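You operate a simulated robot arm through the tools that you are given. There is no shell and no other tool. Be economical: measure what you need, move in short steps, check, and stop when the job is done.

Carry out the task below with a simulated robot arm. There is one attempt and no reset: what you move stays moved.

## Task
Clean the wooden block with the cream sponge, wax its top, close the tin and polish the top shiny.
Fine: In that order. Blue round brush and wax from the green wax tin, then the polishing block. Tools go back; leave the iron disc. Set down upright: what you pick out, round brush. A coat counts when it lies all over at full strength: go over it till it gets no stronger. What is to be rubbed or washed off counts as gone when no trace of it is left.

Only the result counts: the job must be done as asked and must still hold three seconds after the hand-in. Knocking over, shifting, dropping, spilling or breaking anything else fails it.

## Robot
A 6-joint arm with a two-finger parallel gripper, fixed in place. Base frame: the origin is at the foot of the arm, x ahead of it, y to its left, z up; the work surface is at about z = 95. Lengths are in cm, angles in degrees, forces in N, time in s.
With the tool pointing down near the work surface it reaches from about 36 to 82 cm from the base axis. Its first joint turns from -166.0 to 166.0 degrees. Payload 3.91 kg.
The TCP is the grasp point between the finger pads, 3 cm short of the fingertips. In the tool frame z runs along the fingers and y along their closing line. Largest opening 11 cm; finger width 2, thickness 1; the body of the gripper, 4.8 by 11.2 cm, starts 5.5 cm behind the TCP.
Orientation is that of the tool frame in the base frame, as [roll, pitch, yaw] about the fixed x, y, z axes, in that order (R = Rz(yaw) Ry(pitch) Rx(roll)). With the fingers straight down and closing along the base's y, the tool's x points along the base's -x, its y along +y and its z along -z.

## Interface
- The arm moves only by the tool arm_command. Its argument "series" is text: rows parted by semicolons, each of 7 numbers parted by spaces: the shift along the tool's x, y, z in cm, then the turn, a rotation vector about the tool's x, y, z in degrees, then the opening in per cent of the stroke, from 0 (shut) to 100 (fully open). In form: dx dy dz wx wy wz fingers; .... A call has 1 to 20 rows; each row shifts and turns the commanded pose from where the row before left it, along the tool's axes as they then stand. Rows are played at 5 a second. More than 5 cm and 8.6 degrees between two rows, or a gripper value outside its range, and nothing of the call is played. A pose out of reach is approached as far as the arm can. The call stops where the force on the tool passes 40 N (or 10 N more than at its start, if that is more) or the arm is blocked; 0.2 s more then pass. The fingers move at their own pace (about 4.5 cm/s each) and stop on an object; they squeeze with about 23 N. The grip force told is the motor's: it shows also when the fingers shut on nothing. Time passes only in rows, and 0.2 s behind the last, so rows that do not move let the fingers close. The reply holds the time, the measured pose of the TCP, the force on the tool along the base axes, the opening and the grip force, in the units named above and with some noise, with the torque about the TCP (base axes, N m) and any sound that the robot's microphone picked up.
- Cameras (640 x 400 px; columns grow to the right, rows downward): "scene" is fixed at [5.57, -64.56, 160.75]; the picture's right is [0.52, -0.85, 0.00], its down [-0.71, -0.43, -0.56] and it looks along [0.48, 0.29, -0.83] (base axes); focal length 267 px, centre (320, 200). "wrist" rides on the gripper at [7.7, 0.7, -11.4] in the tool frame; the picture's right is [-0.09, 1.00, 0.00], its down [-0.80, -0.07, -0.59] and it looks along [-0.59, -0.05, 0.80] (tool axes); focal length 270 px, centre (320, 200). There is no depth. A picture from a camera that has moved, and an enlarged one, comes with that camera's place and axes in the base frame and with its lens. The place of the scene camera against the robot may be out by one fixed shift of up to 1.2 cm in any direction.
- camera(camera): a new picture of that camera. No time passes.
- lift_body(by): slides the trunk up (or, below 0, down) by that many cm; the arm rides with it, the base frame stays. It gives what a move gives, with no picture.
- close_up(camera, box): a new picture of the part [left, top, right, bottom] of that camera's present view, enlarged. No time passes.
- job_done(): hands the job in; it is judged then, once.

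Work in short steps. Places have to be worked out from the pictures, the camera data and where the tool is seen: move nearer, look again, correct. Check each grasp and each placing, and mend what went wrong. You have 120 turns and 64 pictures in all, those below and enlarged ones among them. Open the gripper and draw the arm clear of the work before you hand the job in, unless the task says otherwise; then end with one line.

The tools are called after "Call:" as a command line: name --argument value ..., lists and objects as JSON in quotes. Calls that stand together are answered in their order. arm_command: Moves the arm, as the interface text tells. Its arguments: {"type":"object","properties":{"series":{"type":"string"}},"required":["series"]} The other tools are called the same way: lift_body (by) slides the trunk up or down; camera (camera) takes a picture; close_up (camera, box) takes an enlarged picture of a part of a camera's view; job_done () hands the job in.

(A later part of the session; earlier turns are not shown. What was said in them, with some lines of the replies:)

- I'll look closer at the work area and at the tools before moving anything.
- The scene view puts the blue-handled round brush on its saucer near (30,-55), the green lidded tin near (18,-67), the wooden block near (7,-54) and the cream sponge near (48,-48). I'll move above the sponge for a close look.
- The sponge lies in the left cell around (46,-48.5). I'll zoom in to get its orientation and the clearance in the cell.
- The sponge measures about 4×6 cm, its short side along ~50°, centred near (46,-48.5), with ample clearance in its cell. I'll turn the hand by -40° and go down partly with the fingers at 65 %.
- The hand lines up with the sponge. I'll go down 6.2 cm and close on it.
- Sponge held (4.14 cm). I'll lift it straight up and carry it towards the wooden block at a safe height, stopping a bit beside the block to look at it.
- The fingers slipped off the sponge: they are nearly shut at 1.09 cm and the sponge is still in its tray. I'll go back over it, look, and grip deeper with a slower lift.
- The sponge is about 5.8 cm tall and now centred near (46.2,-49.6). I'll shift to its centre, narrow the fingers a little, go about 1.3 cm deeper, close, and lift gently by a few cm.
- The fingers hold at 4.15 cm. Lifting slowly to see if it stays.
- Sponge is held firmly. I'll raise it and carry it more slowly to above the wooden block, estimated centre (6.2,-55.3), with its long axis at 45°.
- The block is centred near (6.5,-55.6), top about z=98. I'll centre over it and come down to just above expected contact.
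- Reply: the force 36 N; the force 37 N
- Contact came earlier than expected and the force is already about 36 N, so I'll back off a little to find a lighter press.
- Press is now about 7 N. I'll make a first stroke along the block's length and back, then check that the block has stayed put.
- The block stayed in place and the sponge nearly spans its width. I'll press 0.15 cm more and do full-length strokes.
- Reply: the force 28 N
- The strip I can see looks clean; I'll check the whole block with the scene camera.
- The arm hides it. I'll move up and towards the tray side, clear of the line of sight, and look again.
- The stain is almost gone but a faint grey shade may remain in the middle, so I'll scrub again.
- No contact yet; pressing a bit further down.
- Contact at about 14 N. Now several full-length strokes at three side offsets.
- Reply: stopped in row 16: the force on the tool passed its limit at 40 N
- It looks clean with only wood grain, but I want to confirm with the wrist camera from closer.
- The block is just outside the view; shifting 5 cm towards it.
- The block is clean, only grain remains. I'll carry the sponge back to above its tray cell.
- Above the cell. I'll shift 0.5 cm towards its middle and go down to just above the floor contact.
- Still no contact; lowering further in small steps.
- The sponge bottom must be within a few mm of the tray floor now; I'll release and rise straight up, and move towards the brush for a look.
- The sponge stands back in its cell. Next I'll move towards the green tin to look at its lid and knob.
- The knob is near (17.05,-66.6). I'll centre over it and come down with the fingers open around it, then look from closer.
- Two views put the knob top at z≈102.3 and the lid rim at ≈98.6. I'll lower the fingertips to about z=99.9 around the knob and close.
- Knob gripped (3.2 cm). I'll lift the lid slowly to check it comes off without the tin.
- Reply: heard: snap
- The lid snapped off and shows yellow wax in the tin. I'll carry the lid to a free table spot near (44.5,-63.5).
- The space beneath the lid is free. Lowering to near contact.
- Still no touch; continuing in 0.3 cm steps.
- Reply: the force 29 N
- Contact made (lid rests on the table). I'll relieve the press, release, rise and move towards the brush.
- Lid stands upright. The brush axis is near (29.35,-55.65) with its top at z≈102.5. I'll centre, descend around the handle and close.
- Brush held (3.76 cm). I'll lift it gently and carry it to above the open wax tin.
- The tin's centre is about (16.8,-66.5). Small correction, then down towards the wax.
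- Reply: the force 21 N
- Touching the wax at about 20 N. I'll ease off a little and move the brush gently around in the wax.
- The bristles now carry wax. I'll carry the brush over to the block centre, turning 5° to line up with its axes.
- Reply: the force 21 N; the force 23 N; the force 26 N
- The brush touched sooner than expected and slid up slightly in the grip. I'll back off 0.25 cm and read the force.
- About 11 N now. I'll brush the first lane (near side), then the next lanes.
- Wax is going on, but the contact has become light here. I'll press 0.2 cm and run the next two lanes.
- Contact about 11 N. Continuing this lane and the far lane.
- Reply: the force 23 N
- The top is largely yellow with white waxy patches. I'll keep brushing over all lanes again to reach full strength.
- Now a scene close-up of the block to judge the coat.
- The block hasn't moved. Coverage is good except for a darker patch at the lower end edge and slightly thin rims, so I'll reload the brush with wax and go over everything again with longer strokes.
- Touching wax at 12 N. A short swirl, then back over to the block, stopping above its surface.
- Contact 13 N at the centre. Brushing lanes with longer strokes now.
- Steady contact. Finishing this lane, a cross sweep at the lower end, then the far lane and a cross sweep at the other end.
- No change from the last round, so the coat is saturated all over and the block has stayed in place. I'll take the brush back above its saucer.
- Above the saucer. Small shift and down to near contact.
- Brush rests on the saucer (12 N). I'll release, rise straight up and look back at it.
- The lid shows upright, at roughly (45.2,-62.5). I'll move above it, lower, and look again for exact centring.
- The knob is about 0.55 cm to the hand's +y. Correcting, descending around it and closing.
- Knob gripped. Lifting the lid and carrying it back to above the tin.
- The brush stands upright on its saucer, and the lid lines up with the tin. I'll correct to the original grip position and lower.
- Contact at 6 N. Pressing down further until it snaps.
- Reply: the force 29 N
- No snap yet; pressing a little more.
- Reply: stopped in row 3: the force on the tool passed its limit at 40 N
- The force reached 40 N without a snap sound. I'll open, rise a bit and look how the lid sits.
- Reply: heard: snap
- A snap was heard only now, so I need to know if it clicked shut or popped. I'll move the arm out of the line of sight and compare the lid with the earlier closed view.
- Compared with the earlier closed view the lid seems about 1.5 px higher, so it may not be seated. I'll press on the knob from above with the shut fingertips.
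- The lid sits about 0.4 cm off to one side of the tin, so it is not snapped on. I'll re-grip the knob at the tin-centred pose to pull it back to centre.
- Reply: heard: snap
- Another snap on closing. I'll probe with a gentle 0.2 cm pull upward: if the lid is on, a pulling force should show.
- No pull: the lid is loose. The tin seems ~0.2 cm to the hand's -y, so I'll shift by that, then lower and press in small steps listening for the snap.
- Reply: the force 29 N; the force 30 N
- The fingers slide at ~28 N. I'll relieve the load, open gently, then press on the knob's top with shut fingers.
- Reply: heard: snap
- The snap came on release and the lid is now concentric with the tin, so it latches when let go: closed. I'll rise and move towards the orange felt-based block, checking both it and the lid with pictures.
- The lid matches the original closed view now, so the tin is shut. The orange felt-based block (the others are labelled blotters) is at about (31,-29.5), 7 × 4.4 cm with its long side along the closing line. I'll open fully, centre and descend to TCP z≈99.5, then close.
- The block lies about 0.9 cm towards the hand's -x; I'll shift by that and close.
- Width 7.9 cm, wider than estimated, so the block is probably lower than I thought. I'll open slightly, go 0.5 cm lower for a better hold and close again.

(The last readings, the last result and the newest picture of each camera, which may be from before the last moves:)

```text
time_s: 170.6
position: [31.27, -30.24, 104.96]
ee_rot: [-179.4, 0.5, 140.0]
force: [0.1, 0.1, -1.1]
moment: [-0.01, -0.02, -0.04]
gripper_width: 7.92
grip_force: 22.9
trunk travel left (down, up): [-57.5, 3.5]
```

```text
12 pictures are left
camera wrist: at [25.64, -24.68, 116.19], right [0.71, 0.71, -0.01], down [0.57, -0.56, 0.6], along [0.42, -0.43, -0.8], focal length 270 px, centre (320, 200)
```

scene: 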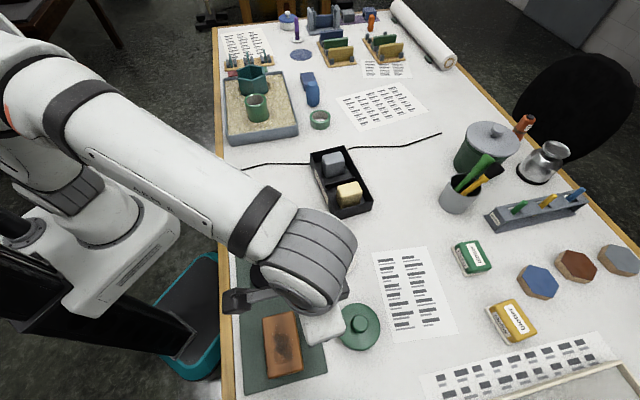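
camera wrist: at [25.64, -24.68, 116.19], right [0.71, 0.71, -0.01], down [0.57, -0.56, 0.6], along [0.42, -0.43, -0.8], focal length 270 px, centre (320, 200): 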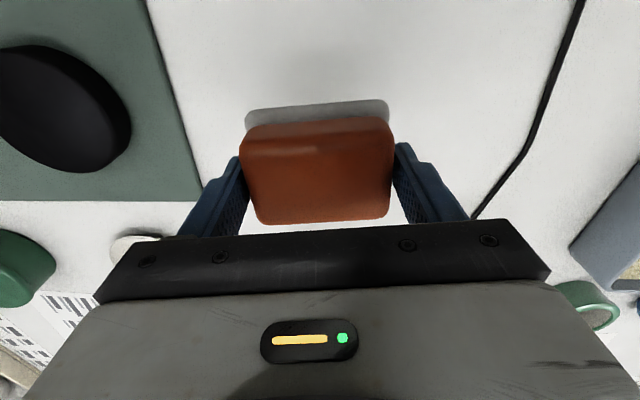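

The polishing block is held with its felt pad free below. I'll raise it, carry it over the wooden block and stop above the surface.

Call:
arm_command --series "0 0 -2 0 0 0 40;0 0 -2.5 0 0 0 40;0 0 -2.5 0 0 0 40;0.1 -1.2 0 0 0 0 40;0.2 -2.53 0 0 0 0 40;0.2 -2.53 0 0 0 0 40;0.2 -2.53 0 0 0 0 40;0.2 -2.53 0 0 0 0 40;0.2 -2.53 0 0 0 0 40;0.2 -2.53 0 0 0 0 40;0.2 -2.53 0 0 0 0 40;0.2 -2.53 0 0 0 0 40;0.2 -2.53 0 0 0 0 40;0.2 -2.53 0 0 0 0 40;0.2 -2.53 0 0 0 0 40;0.2 -2.53 0 0 0 0 40;0.2 -2.53 0 0 0 0 40;0.1 -1.3 0 0 0 5 40"

Call:
arm_command --series "0 0 2 0 0 0 40;0 0 2.2 0 0 0 40;0 0 1.5 0 0 0 40;0 0 0 0 0 0 40"

Call:
camera --camera "wrist"

```text
time_s: 174.4
position: [6.08, -55.29, 112.31]
ee_rot: [-179.5, 0.5, 134.9]
force: [0.3, 0.7, -0.6]
moment: [0.01, -0.01, -0.01]
gripper_width: 7.94
grip_force: 23.5
trunk travel left (down, up): [-57.5, 3.5]
```

```text
time_s: 175.4
position: [6.24, -55.35, 106.6]
ee_rot: [-179.5, 0.6, 135.1]
force: [-0.2, -0.5, -0.8]
moment: [-0.04, 0.0, -0.01]
gripper_width: 7.91
grip_force: 22.9
trunk travel left (down, up): [-57.5, 3.5]
```

```text
11 pictures are left
camera wrist: at [1.29, -49.32, 117.9], right [0.77, 0.64, -0.01], down [0.52, -0.61, 0.6], along [0.38, -0.47, -0.8], focal length 270 px, centre (320, 200)
```

wrist: 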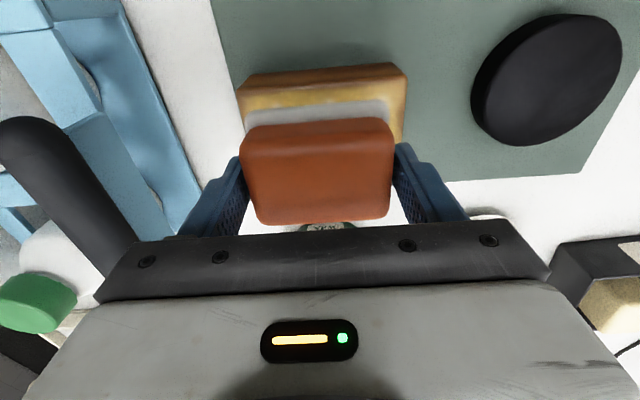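

Well placed above the block. Lowering in small steps to contact.

Call:
arm_command --series "-0.2 0 0.8 0 0 0 40;0 0 0.6 0 0 0 40;0 0 0 0 0 0 40"

```text
time_s: 176.2
position: [6.5, -55.54, 105.1]
ee_rot: [-179.4, 0.5, 134.9]
force: [-0.3, -0.3, -0.4]
moment: [0.0, 0.03, -0.01]
gripper_width: 7.95
grip_force: 23.4
trunk travel left (down, up): [-57.5, 3.5]
```

Call:
arm_command --series "0 0 0.3 0 0 0 40;0 0 0.25 0 0 0 40;0 0 0 0 0 0 40"

```text
time_s: 177.0
position: [6.51, -55.57, 104.68]
ee_rot: [-179.5, 0.5, 135.0]
force: [-1.1, -0.3, -1.0]
moment: [0.01, 0.0, -0.03]
gripper_width: 7.93
grip_force: 22.7
trunk travel left (down, up): [-57.5, 3.5]
```

Call:
arm_command --series "0 0 0.25 0 0 0 40;0 0 0.2 0 0 0 40;0 0 0 0 0 0 40"

```text
time_s: 177.8
position: [6.41, -55.54, 104.14]
ee_rot: [-179.3, 0.6, 135.0]
force: [2.0, -2.4, 6.2]
moment: [0.13, -0.09, -0.05]
gripper_width: 7.93
grip_force: 23.5
trunk travel left (down, up): [-57.5, 3.5]
```

Contact at 6 N. I'll level the slight 0.7° tilt, press 0.1 cm more, and polish the near half with several strokes.

Call:
arm_command --series "0 0 0.1 -0.5 0.5 0 40;1.2 0 0 0 0 0 40;0 1.2 0 0 0 0 40;0 1.2 0 0 0 0 40;0 -1.2 0 0 0 0 40;0 -1.2 0 0 0 0 40;0 -1.2 0 0 0 0 40;0 -1.2 0 0 0 0 40;0 1.2 0 0 0 0 40;0 1.2 0 0 0 0 40;0 1.2 0 0 0 0 40;0 1.2 0 0 0 0 40;0 -1.2 0 0 0 0 40;0 -1.2 0 0 0 0 40;-1.2 0 0 0 0 0 40"

Call:
arm_command --series "0 1.2 0 0 0 0 40;0 1.2 0 0 0 0 40;0 -1.2 0 0 0 0 40;0 -1.2 0 0 0 0 40;0 -1.2 0 0 0 0 40;0 -1.2 0 0 0 0 40;-1.2 0 0 0 0 0 40;0 1.2 0 0 0 0 40;0 1.2 0 0 0 0 40;0 1.2 0 0 0 0 40;0 1.2 0 0 0 0 40;0 -1.2 0 0 0 0 40;0 -1.2 0 0 0 0 40;0 -1.2 0 0 0 0 40;0 -1.2 0 0 0 0 40;0 1.2 0 0 0 0 40;0 1.2 0 0 0 0 40;1.2 0 0 0 0 0 40"

```text
time_s: 181.0
position: [6.54, -55.61, 104.27]
ee_rot: [179.9, 0.1, 135.0]
force: [0.0, -0.4, 0.7]
moment: [-0.02, 0.0, 0.03]
gripper_width: 7.92
grip_force: 22.8
trunk travel left (down, up): [-57.5, 3.5]
```

```text
time_s: 184.8
position: [6.45, -55.58, 104.11]
ee_rot: [-179.9, 0.2, 135.0]
force: [0.5, 1.3, 5.7]
moment: [-0.15, 0.08, -0.03]
gripper_width: 7.92
grip_force: 22.9
trunk travel left (down, up): [-57.5, 3.5]
```

Contact is a bit light, so I'll press 0.12 cm more and repeat a round.

Call:
arm_command --series "0 0 0.12 0 0 0 40;1.2 0 0 0 0 0 40;0 1.2 0 0 0 0 40;0 1.2 0 0 0 0 40;0 -1.2 0 0 0 0 40;0 -1.2 0 0 0 0 40;0 -1.2 0 0 0 0 40;0 -1.2 0 0 0 0 40;0 1.2 0 0 0 0 40;0 1.2 0 0 0 0 40;-2.4 0 0 0 0 0 40;0 1.2 0 0 0 0 40;0 1.2 0 0 0 0 40;0 -1.2 0 0 0 0 40;0 -1.2 0 0 0 0 40;0 -1.2 0 0 0 0 40;0 -1.2 0 0 0 0 40;0 1.2 0 0 0 0 40;0 1.2 0 0 0 0 40;1.2 0 0 0 0 0 40"

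Call:
arm_command --series "0 0 -2 0 0 0 40;0 0 -3 0 0 0 40;0 0 -3 0 0 0 40;0 1.5 -1 0 0 0 40;0 2.5 0 0 0 0 40;0 2.5 0 0 0 0 40;0 2.5 0 0 0 0 40;0 2.5 0 0 0 0 40;0 2.5 0 0 0 0 40;0 2.5 0 0 0 0 40"

Call:
close_up --camera "scene" --box '[230, 290, 350, 390]'

```text
time_s: 189.0
position: [6.61, -55.53, 103.97]
ee_rot: [-179.9, 0.3, 135.0]
force: [8.6, -8.1, 30.8]
moment: [-0.24, -0.35, -0.04]
gripper_width: 7.93
grip_force: 22.8
trunk travel left (down, up): [-57.5, 3.5]
```

```text
time_s: 191.2
position: [17.98, -43.9, 113.11]
ee_rot: [180.0, 0.0, 135.1]
force: [-1.1, 0.2, 0.3]
moment: [-0.04, 0.03, 0.01]
gripper_width: 7.91
grip_force: 22.7
trunk travel left (down, up): [-57.5, 3.5]
```

```text
4.00 times, centred on (290, 340) of scene
camera zoom: at [5.57, -64.56, 160.75], right [0.52, -0.85, 0.0], down [-0.71, -0.43, -0.56], along [0.48, 0.29, -0.83], focal length 1069 px, centre (440, -360)
```

zoom: 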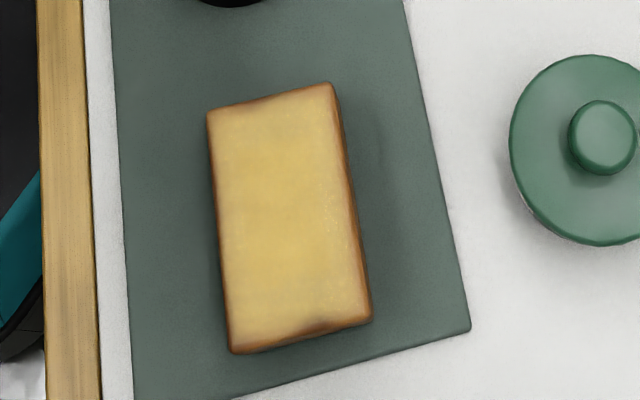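

The white wax blobs are rubbed out and the tone is more even. I'll do further polishing rounds and see if it still changes.

Call:
arm_command --series "0 -1.5 0 0 0 0 40;0 -2.5 0 0 0 0 40;0 -2.5 0 0 0 0 40;0 -2.5 0 0 0 0 40;0 -2.5 0 0 0 0 40;0 -2.5 0 0 0 0 40;0 -2.5 1 0 0 0 40;0 0 3 0 0 0 40;0 0 3 0 0 0 40;0 0 1.7 0 0 0 40;0 0 0.2 0 0 0 40;0 0 0 0 0 0 40"

```text
time_s: 193.8
position: [6.54, -55.75, 104.17]
ee_rot: [-180.0, 0.0, 135.0]
force: [1.5, 0.2, -1.0]
moment: [0.01, 0.02, -0.02]
gripper_width: 7.92
grip_force: 23.0
trunk travel left (down, up): [-57.5, 3.5]
```

Call:
arm_command --series "0 0 0.2 0 0 0 40;0 0 0 0 0 0 40"

```text
time_s: 194.4
position: [6.46, -55.7, 104.0]
ee_rot: [-179.9, 0.2, 135.0]
force: [1.5, -3.1, 7.1]
moment: [-0.3, -0.07, 0.06]
gripper_width: 7.94
grip_force: 22.6
trunk travel left (down, up): [-57.5, 3.5]
```

Contact 7 N; adding slightly more and polishing three lanes repeatedly.

Call:
arm_command --series "1.3 0 0.08 0 0 0 40;0 1.25 0 0 0 0 40;0 1.25 0 0 0 0 40;0 -1.25 0 0 0 0 40;0 -1.25 0 0 0 0 40;0 -1.25 0 0 0 0 40;0 -1.25 0 0 0 0 40;0 1.25 0 0 0 0 40;0 1.25 0 0 0 0 40;0 1.25 0 0 0 0 40;0 1.25 0 0 0 0 40;-1.3 0 0 0 0 0 40;0 -1.25 0 0 0 0 40;0 -1.25 0 0 0 0 40;0 -1.25 0 0 0 0 40;0 -1.25 0 0 0 0 40;-1.3 0 0 0 0 0 40"

Call:
arm_command --series "0 1.25 0 0 0 0 40;0 1.25 0 0 0 0 40;0 1.25 0 0 0 0 40;0 1.25 0 0 0 0 40;0 -1.25 0 0 0 0 40;0 -1.25 0 0 0 0 40;0 -1.25 0 0 0 0 40;0 -1.25 0 0 0 0 40;0 1.25 0 0 0 0 40;0 1.25 0 0 0 0 40;0 1.25 0 0 0 0 40;0 1.25 0 0 0 0 40;1.3 0 0 0 0 0 40;0 -1.25 0 0 0 0 40;0 -1.25 0 0 0 0 40;0 -1.25 0 0 0 0 40;0 -1.25 0 0 0 0 40;1.3 0 0 0 0 0 40"

Call:
arm_command --series "0 1.25 0.05 0 0 0 40;0 1.25 0 0 0 0 40;0 1.25 0 0 0 0 40;0 1.25 0 0 0 0 40;0 -1.25 0 0 0 0 40;0 -1.25 0 0 0 0 40;0 -1.25 0 0 0 0 40;0 -1.25 0 0 0 0 40;-1.3 0 0 0 0 0 40;0 1.25 0 0 0 0 40;0 1.25 0 0 0 0 40;0 1.25 0 0 0 0 40;0 1.25 0 0 0 0 40;-1.3 0 0 0 0 0 40;0 -1.25 0 0 0 0 40;0 -1.25 0 0 0 0 40;0 -1.25 0 0 0 0 40;0 -1.25 0 0 0 0 40;1.3 2.5 0 0 0 0 40"

Call:
arm_command --series "0 0 -2 0 0 0 40;0 0 -3 0 0 0 40;0 0 -3 0 0 0 40;0 1.5 -1 0 0 0 40;0 2.5 0 0 0 0 40;0 2.5 0 0 0 0 40;0 2.5 0 0 0 0 40;0 2.5 0 0 0 0 40;0 2.5 0 0 0 0 40;0 2.5 0 0 0 0 40"

Call:
close_up --camera "scene" --box '[230, 290, 350, 390]'

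```text
time_s: 198.0
position: [5.22, -58.3, 103.86]
ee_rot: [-179.8, 0.1, 135.0]
force: [-9.0, 3.1, 20.0]
moment: [0.4, 0.23, 0.16]
gripper_width: 7.93
grip_force: 22.9
trunk travel left (down, up): [-57.5, 3.5]
```

```text
time_s: 201.8
position: [3.73, -56.44, 103.75]
ee_rot: [-179.8, 0.2, 134.9]
force: [3.0, -4.8, 21.1]
moment: [0.21, -0.36, -0.2]
gripper_width: 7.94
grip_force: 22.6
trunk travel left (down, up): [-57.5, 3.5]
```

```text
time_s: 205.8
position: [6.43, -55.23, 103.77]
ee_rot: [180.0, -0.1, 135.0]
force: [1.5, 3.9, 8.3]
moment: [0.34, -0.28, 0.06]
gripper_width: 7.94
grip_force: 22.8
trunk travel left (down, up): [-57.5, 3.5]
```

```text
time_s: 208.0
position: [18.18, -43.86, 112.54]
ee_rot: [-179.9, 0.2, 135.1]
force: [0.3, -0.1, -1.4]
moment: [0.0, 0.0, 0.02]
gripper_width: 7.93
grip_force: 22.7
trunk travel left (down, up): [-57.5, 3.5]
```

```text
4.00 times, centred on (290, 340) of scene
camera zoom: at [5.57, -64.56, 160.75], right [0.52, -0.85, 0.0], down [-0.71, -0.43, -0.56], along [0.48, 0.29, -0.83], focal length 1069 px, centre (440, -360)
```

zoom: 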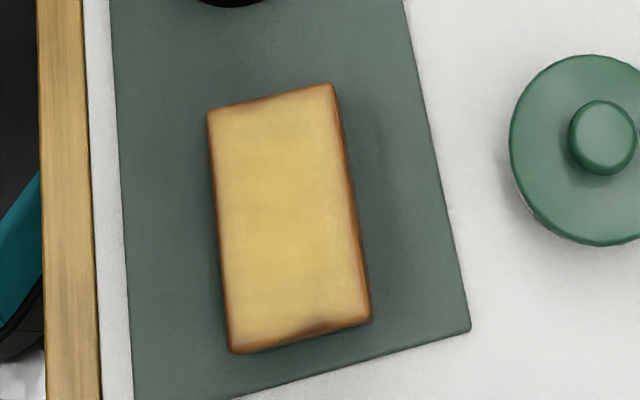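

No further change: the polish is at its full. I'll take the polishing block back to its place at (31.1,-30.2).

Call:
arm_command --series "0 1.2 0 0 0 0 40;0.1 2.5 0 0 0 0 40;0.1 2.5 0 0 0 0 40;0.1 2.5 0 0 0 0 40;0.1 2.5 0 0 0 0 40;0.1 2.5 0 0 0 0 40;0 2.5 0 0 0 0 40;0 1.6 0 0 0 0 40;0 1 0 0 0 -5 40;0 0 2.5 0 0 0 40;0 0 3 0 0 0 40;0 0 3 0 0 0 40;0 0 2 0 0 0 40;0 0 1.8 0 0 0 40;0 0 0 0 0 0 40"

```text
time_s: 211.2
position: [31.33, -30.2, 100.54]
ee_rot: [180.0, 0.1, 140.0]
force: [0.2, -0.3, -0.9]
moment: [0.02, -0.01, 0.03]
gripper_width: 7.93
grip_force: 23.1
trunk travel left (down, up): [-57.5, 3.5]
```

Call:
arm_command --series "0.15 -0.15 0.6 0 0 0 40;0 0 0.5 0 0 0 40;0 0 0.3 0 0 0 40;0 0 0 0 0 0 40"

```text
time_s: 212.2
position: [30.9, -30.2, 99.01]
ee_rot: [180.0, 0.1, 140.0]
force: [0.0, 0.1, -0.2]
moment: [-0.04, -0.02, 0.0]
gripper_width: 7.91
grip_force: 22.9
trunk travel left (down, up): [-57.5, 3.5]
```

Call:
arm_command --series "0 0 0.2 0 0 0 40;0 0 0 0 0 0 40"

```text
time_s: 212.8
position: [30.84, -30.34, 98.68]
ee_rot: [-180.0, 0.0, 140.1]
force: [0.0, -0.2, -1.7]
moment: [0.0, 0.01, 0.03]
gripper_width: 7.92
grip_force: 22.8
trunk travel left (down, up): [-57.5, 3.5]
```

Call:
arm_command --series "0 0 0.15 0 0 0 40;0 0 0 0 0 0 40"

```text
time_s: 213.4
position: [30.85, -30.2, 98.66]
ee_rot: [179.9, 0.0, 140.0]
force: [-0.4, -0.8, -0.9]
moment: [-0.02, -0.02, -0.01]
gripper_width: 7.95
grip_force: 22.9
trunk travel left (down, up): [-57.5, 3.5]
```

Call:
arm_command --series "0 0 0.15 0 0 0 40;0 0 0 0 0 0 40"

```text
time_s: 214.0
position: [30.92, -30.14, 98.69]
ee_rot: [180.0, 0.1, 140.0]
force: [-0.2, 0.4, -1.2]
moment: [0.01, -0.03, 0.01]
gripper_width: 7.91
grip_force: 23.3
trunk travel left (down, up): [-57.5, 3.5]
```

Call:
arm_command --series "0 0 0.12 0 0 0 40;0 0 0 0 0 0 40"

```text
time_s: 214.6
position: [30.94, -30.29, 98.54]
ee_rot: [-179.9, 0.1, 140.0]
force: [2.3, 1.6, 9.6]
moment: [0.4, -0.3, -0.05]
gripper_width: 7.93
grip_force: 22.6
trunk travel left (down, up): [-57.5, 3.5]
```

It is resting on the table (10 N). I'll ease off, open, rise straight up and draw clear, then check everything.

Call:
arm_command --series "0 0 -0.1 0 0 0 40;0 0 0 0 0 0 76;0 0 0 0 0 0 85;0 0 0 0 0 0 100;0 0 0 0 0 0 100;0 0 -2 0 0 0 100;0 0 -3.5 0 0 0 100;0 0 -4 0 0 0 100;0 0 -4.5 0 0 0 100;0 0 -4.5 0 0 0 100;2 2 -4 0 0 0 100;3 2 0 0 0 0 100"

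Call:
camera --camera "scene"

Call:
camera --camera "wrist"

Call:
close_up --camera "scene" --box '[220, 220, 460, 400]'

```text
time_s: 217.2
position: [29.56, -23.63, 120.82]
ee_rot: [-180.0, 0.1, 139.9]
force: [0.1, -0.1, 0.0]
moment: [-0.02, 0.01, 0.01]
gripper_width: 10.99
grip_force: 0.1
trunk travel left (down, up): [-57.5, 3.5]
```

```text
8 pictures are left
```

scene: 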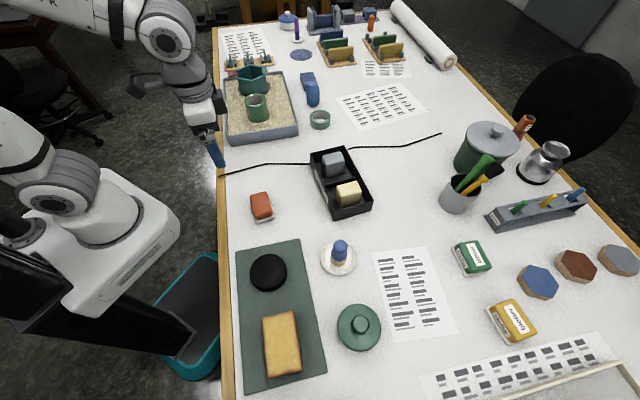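

```text
7 pictures are left
camera wrist: at [24.11, -18.25, 132.34], right [0.71, 0.71, 0.0], down [0.57, -0.57, 0.6], along [0.42, -0.42, -0.8], focal length 270 px, centre (320, 200)
```

wrist: 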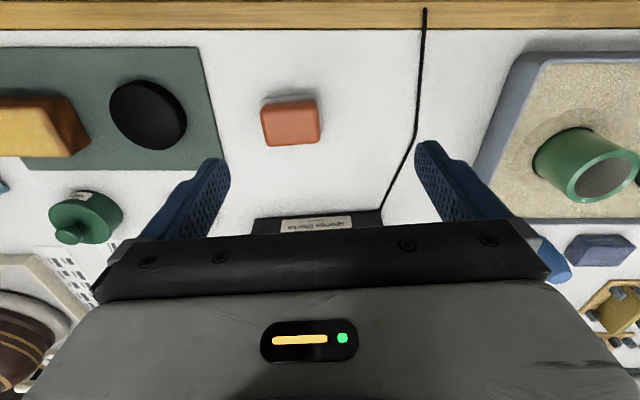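

```text
2.22 times, centred on (340, 310) of scene
camera zoom: at [5.57, -64.56, 160.75], right [0.52, -0.85, 0.0], down [-0.71, -0.43, -0.56], along [0.48, 0.29, -0.83], focal length 594 px, centre (276, -44)
```

zoom: 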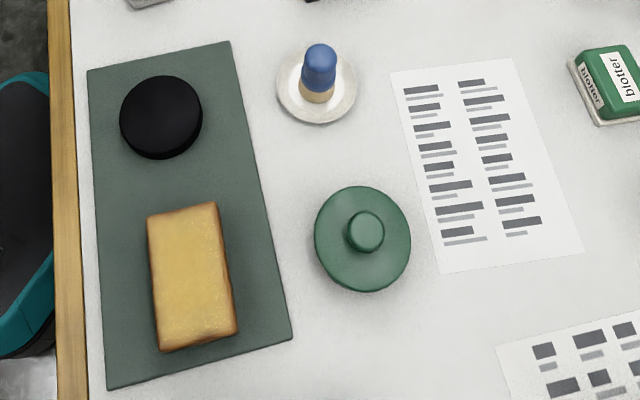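

Tools are back in place, the tin is closed, the disc is untouched, the block is evenly polished and the arm is clear. Handing in.

Call:
job_done

```text
The job is handed in.
```

I cleaned the wooden block, waxed its top, closed the green tin and polished the top until further rubbing made no difference. The sponge, brush and polishing block are back in place, and the iron disc was left alone. I took the unlabelled orange felt block as the polishing block, and the tin shifted by about 2 mm while I was fitting its lid.
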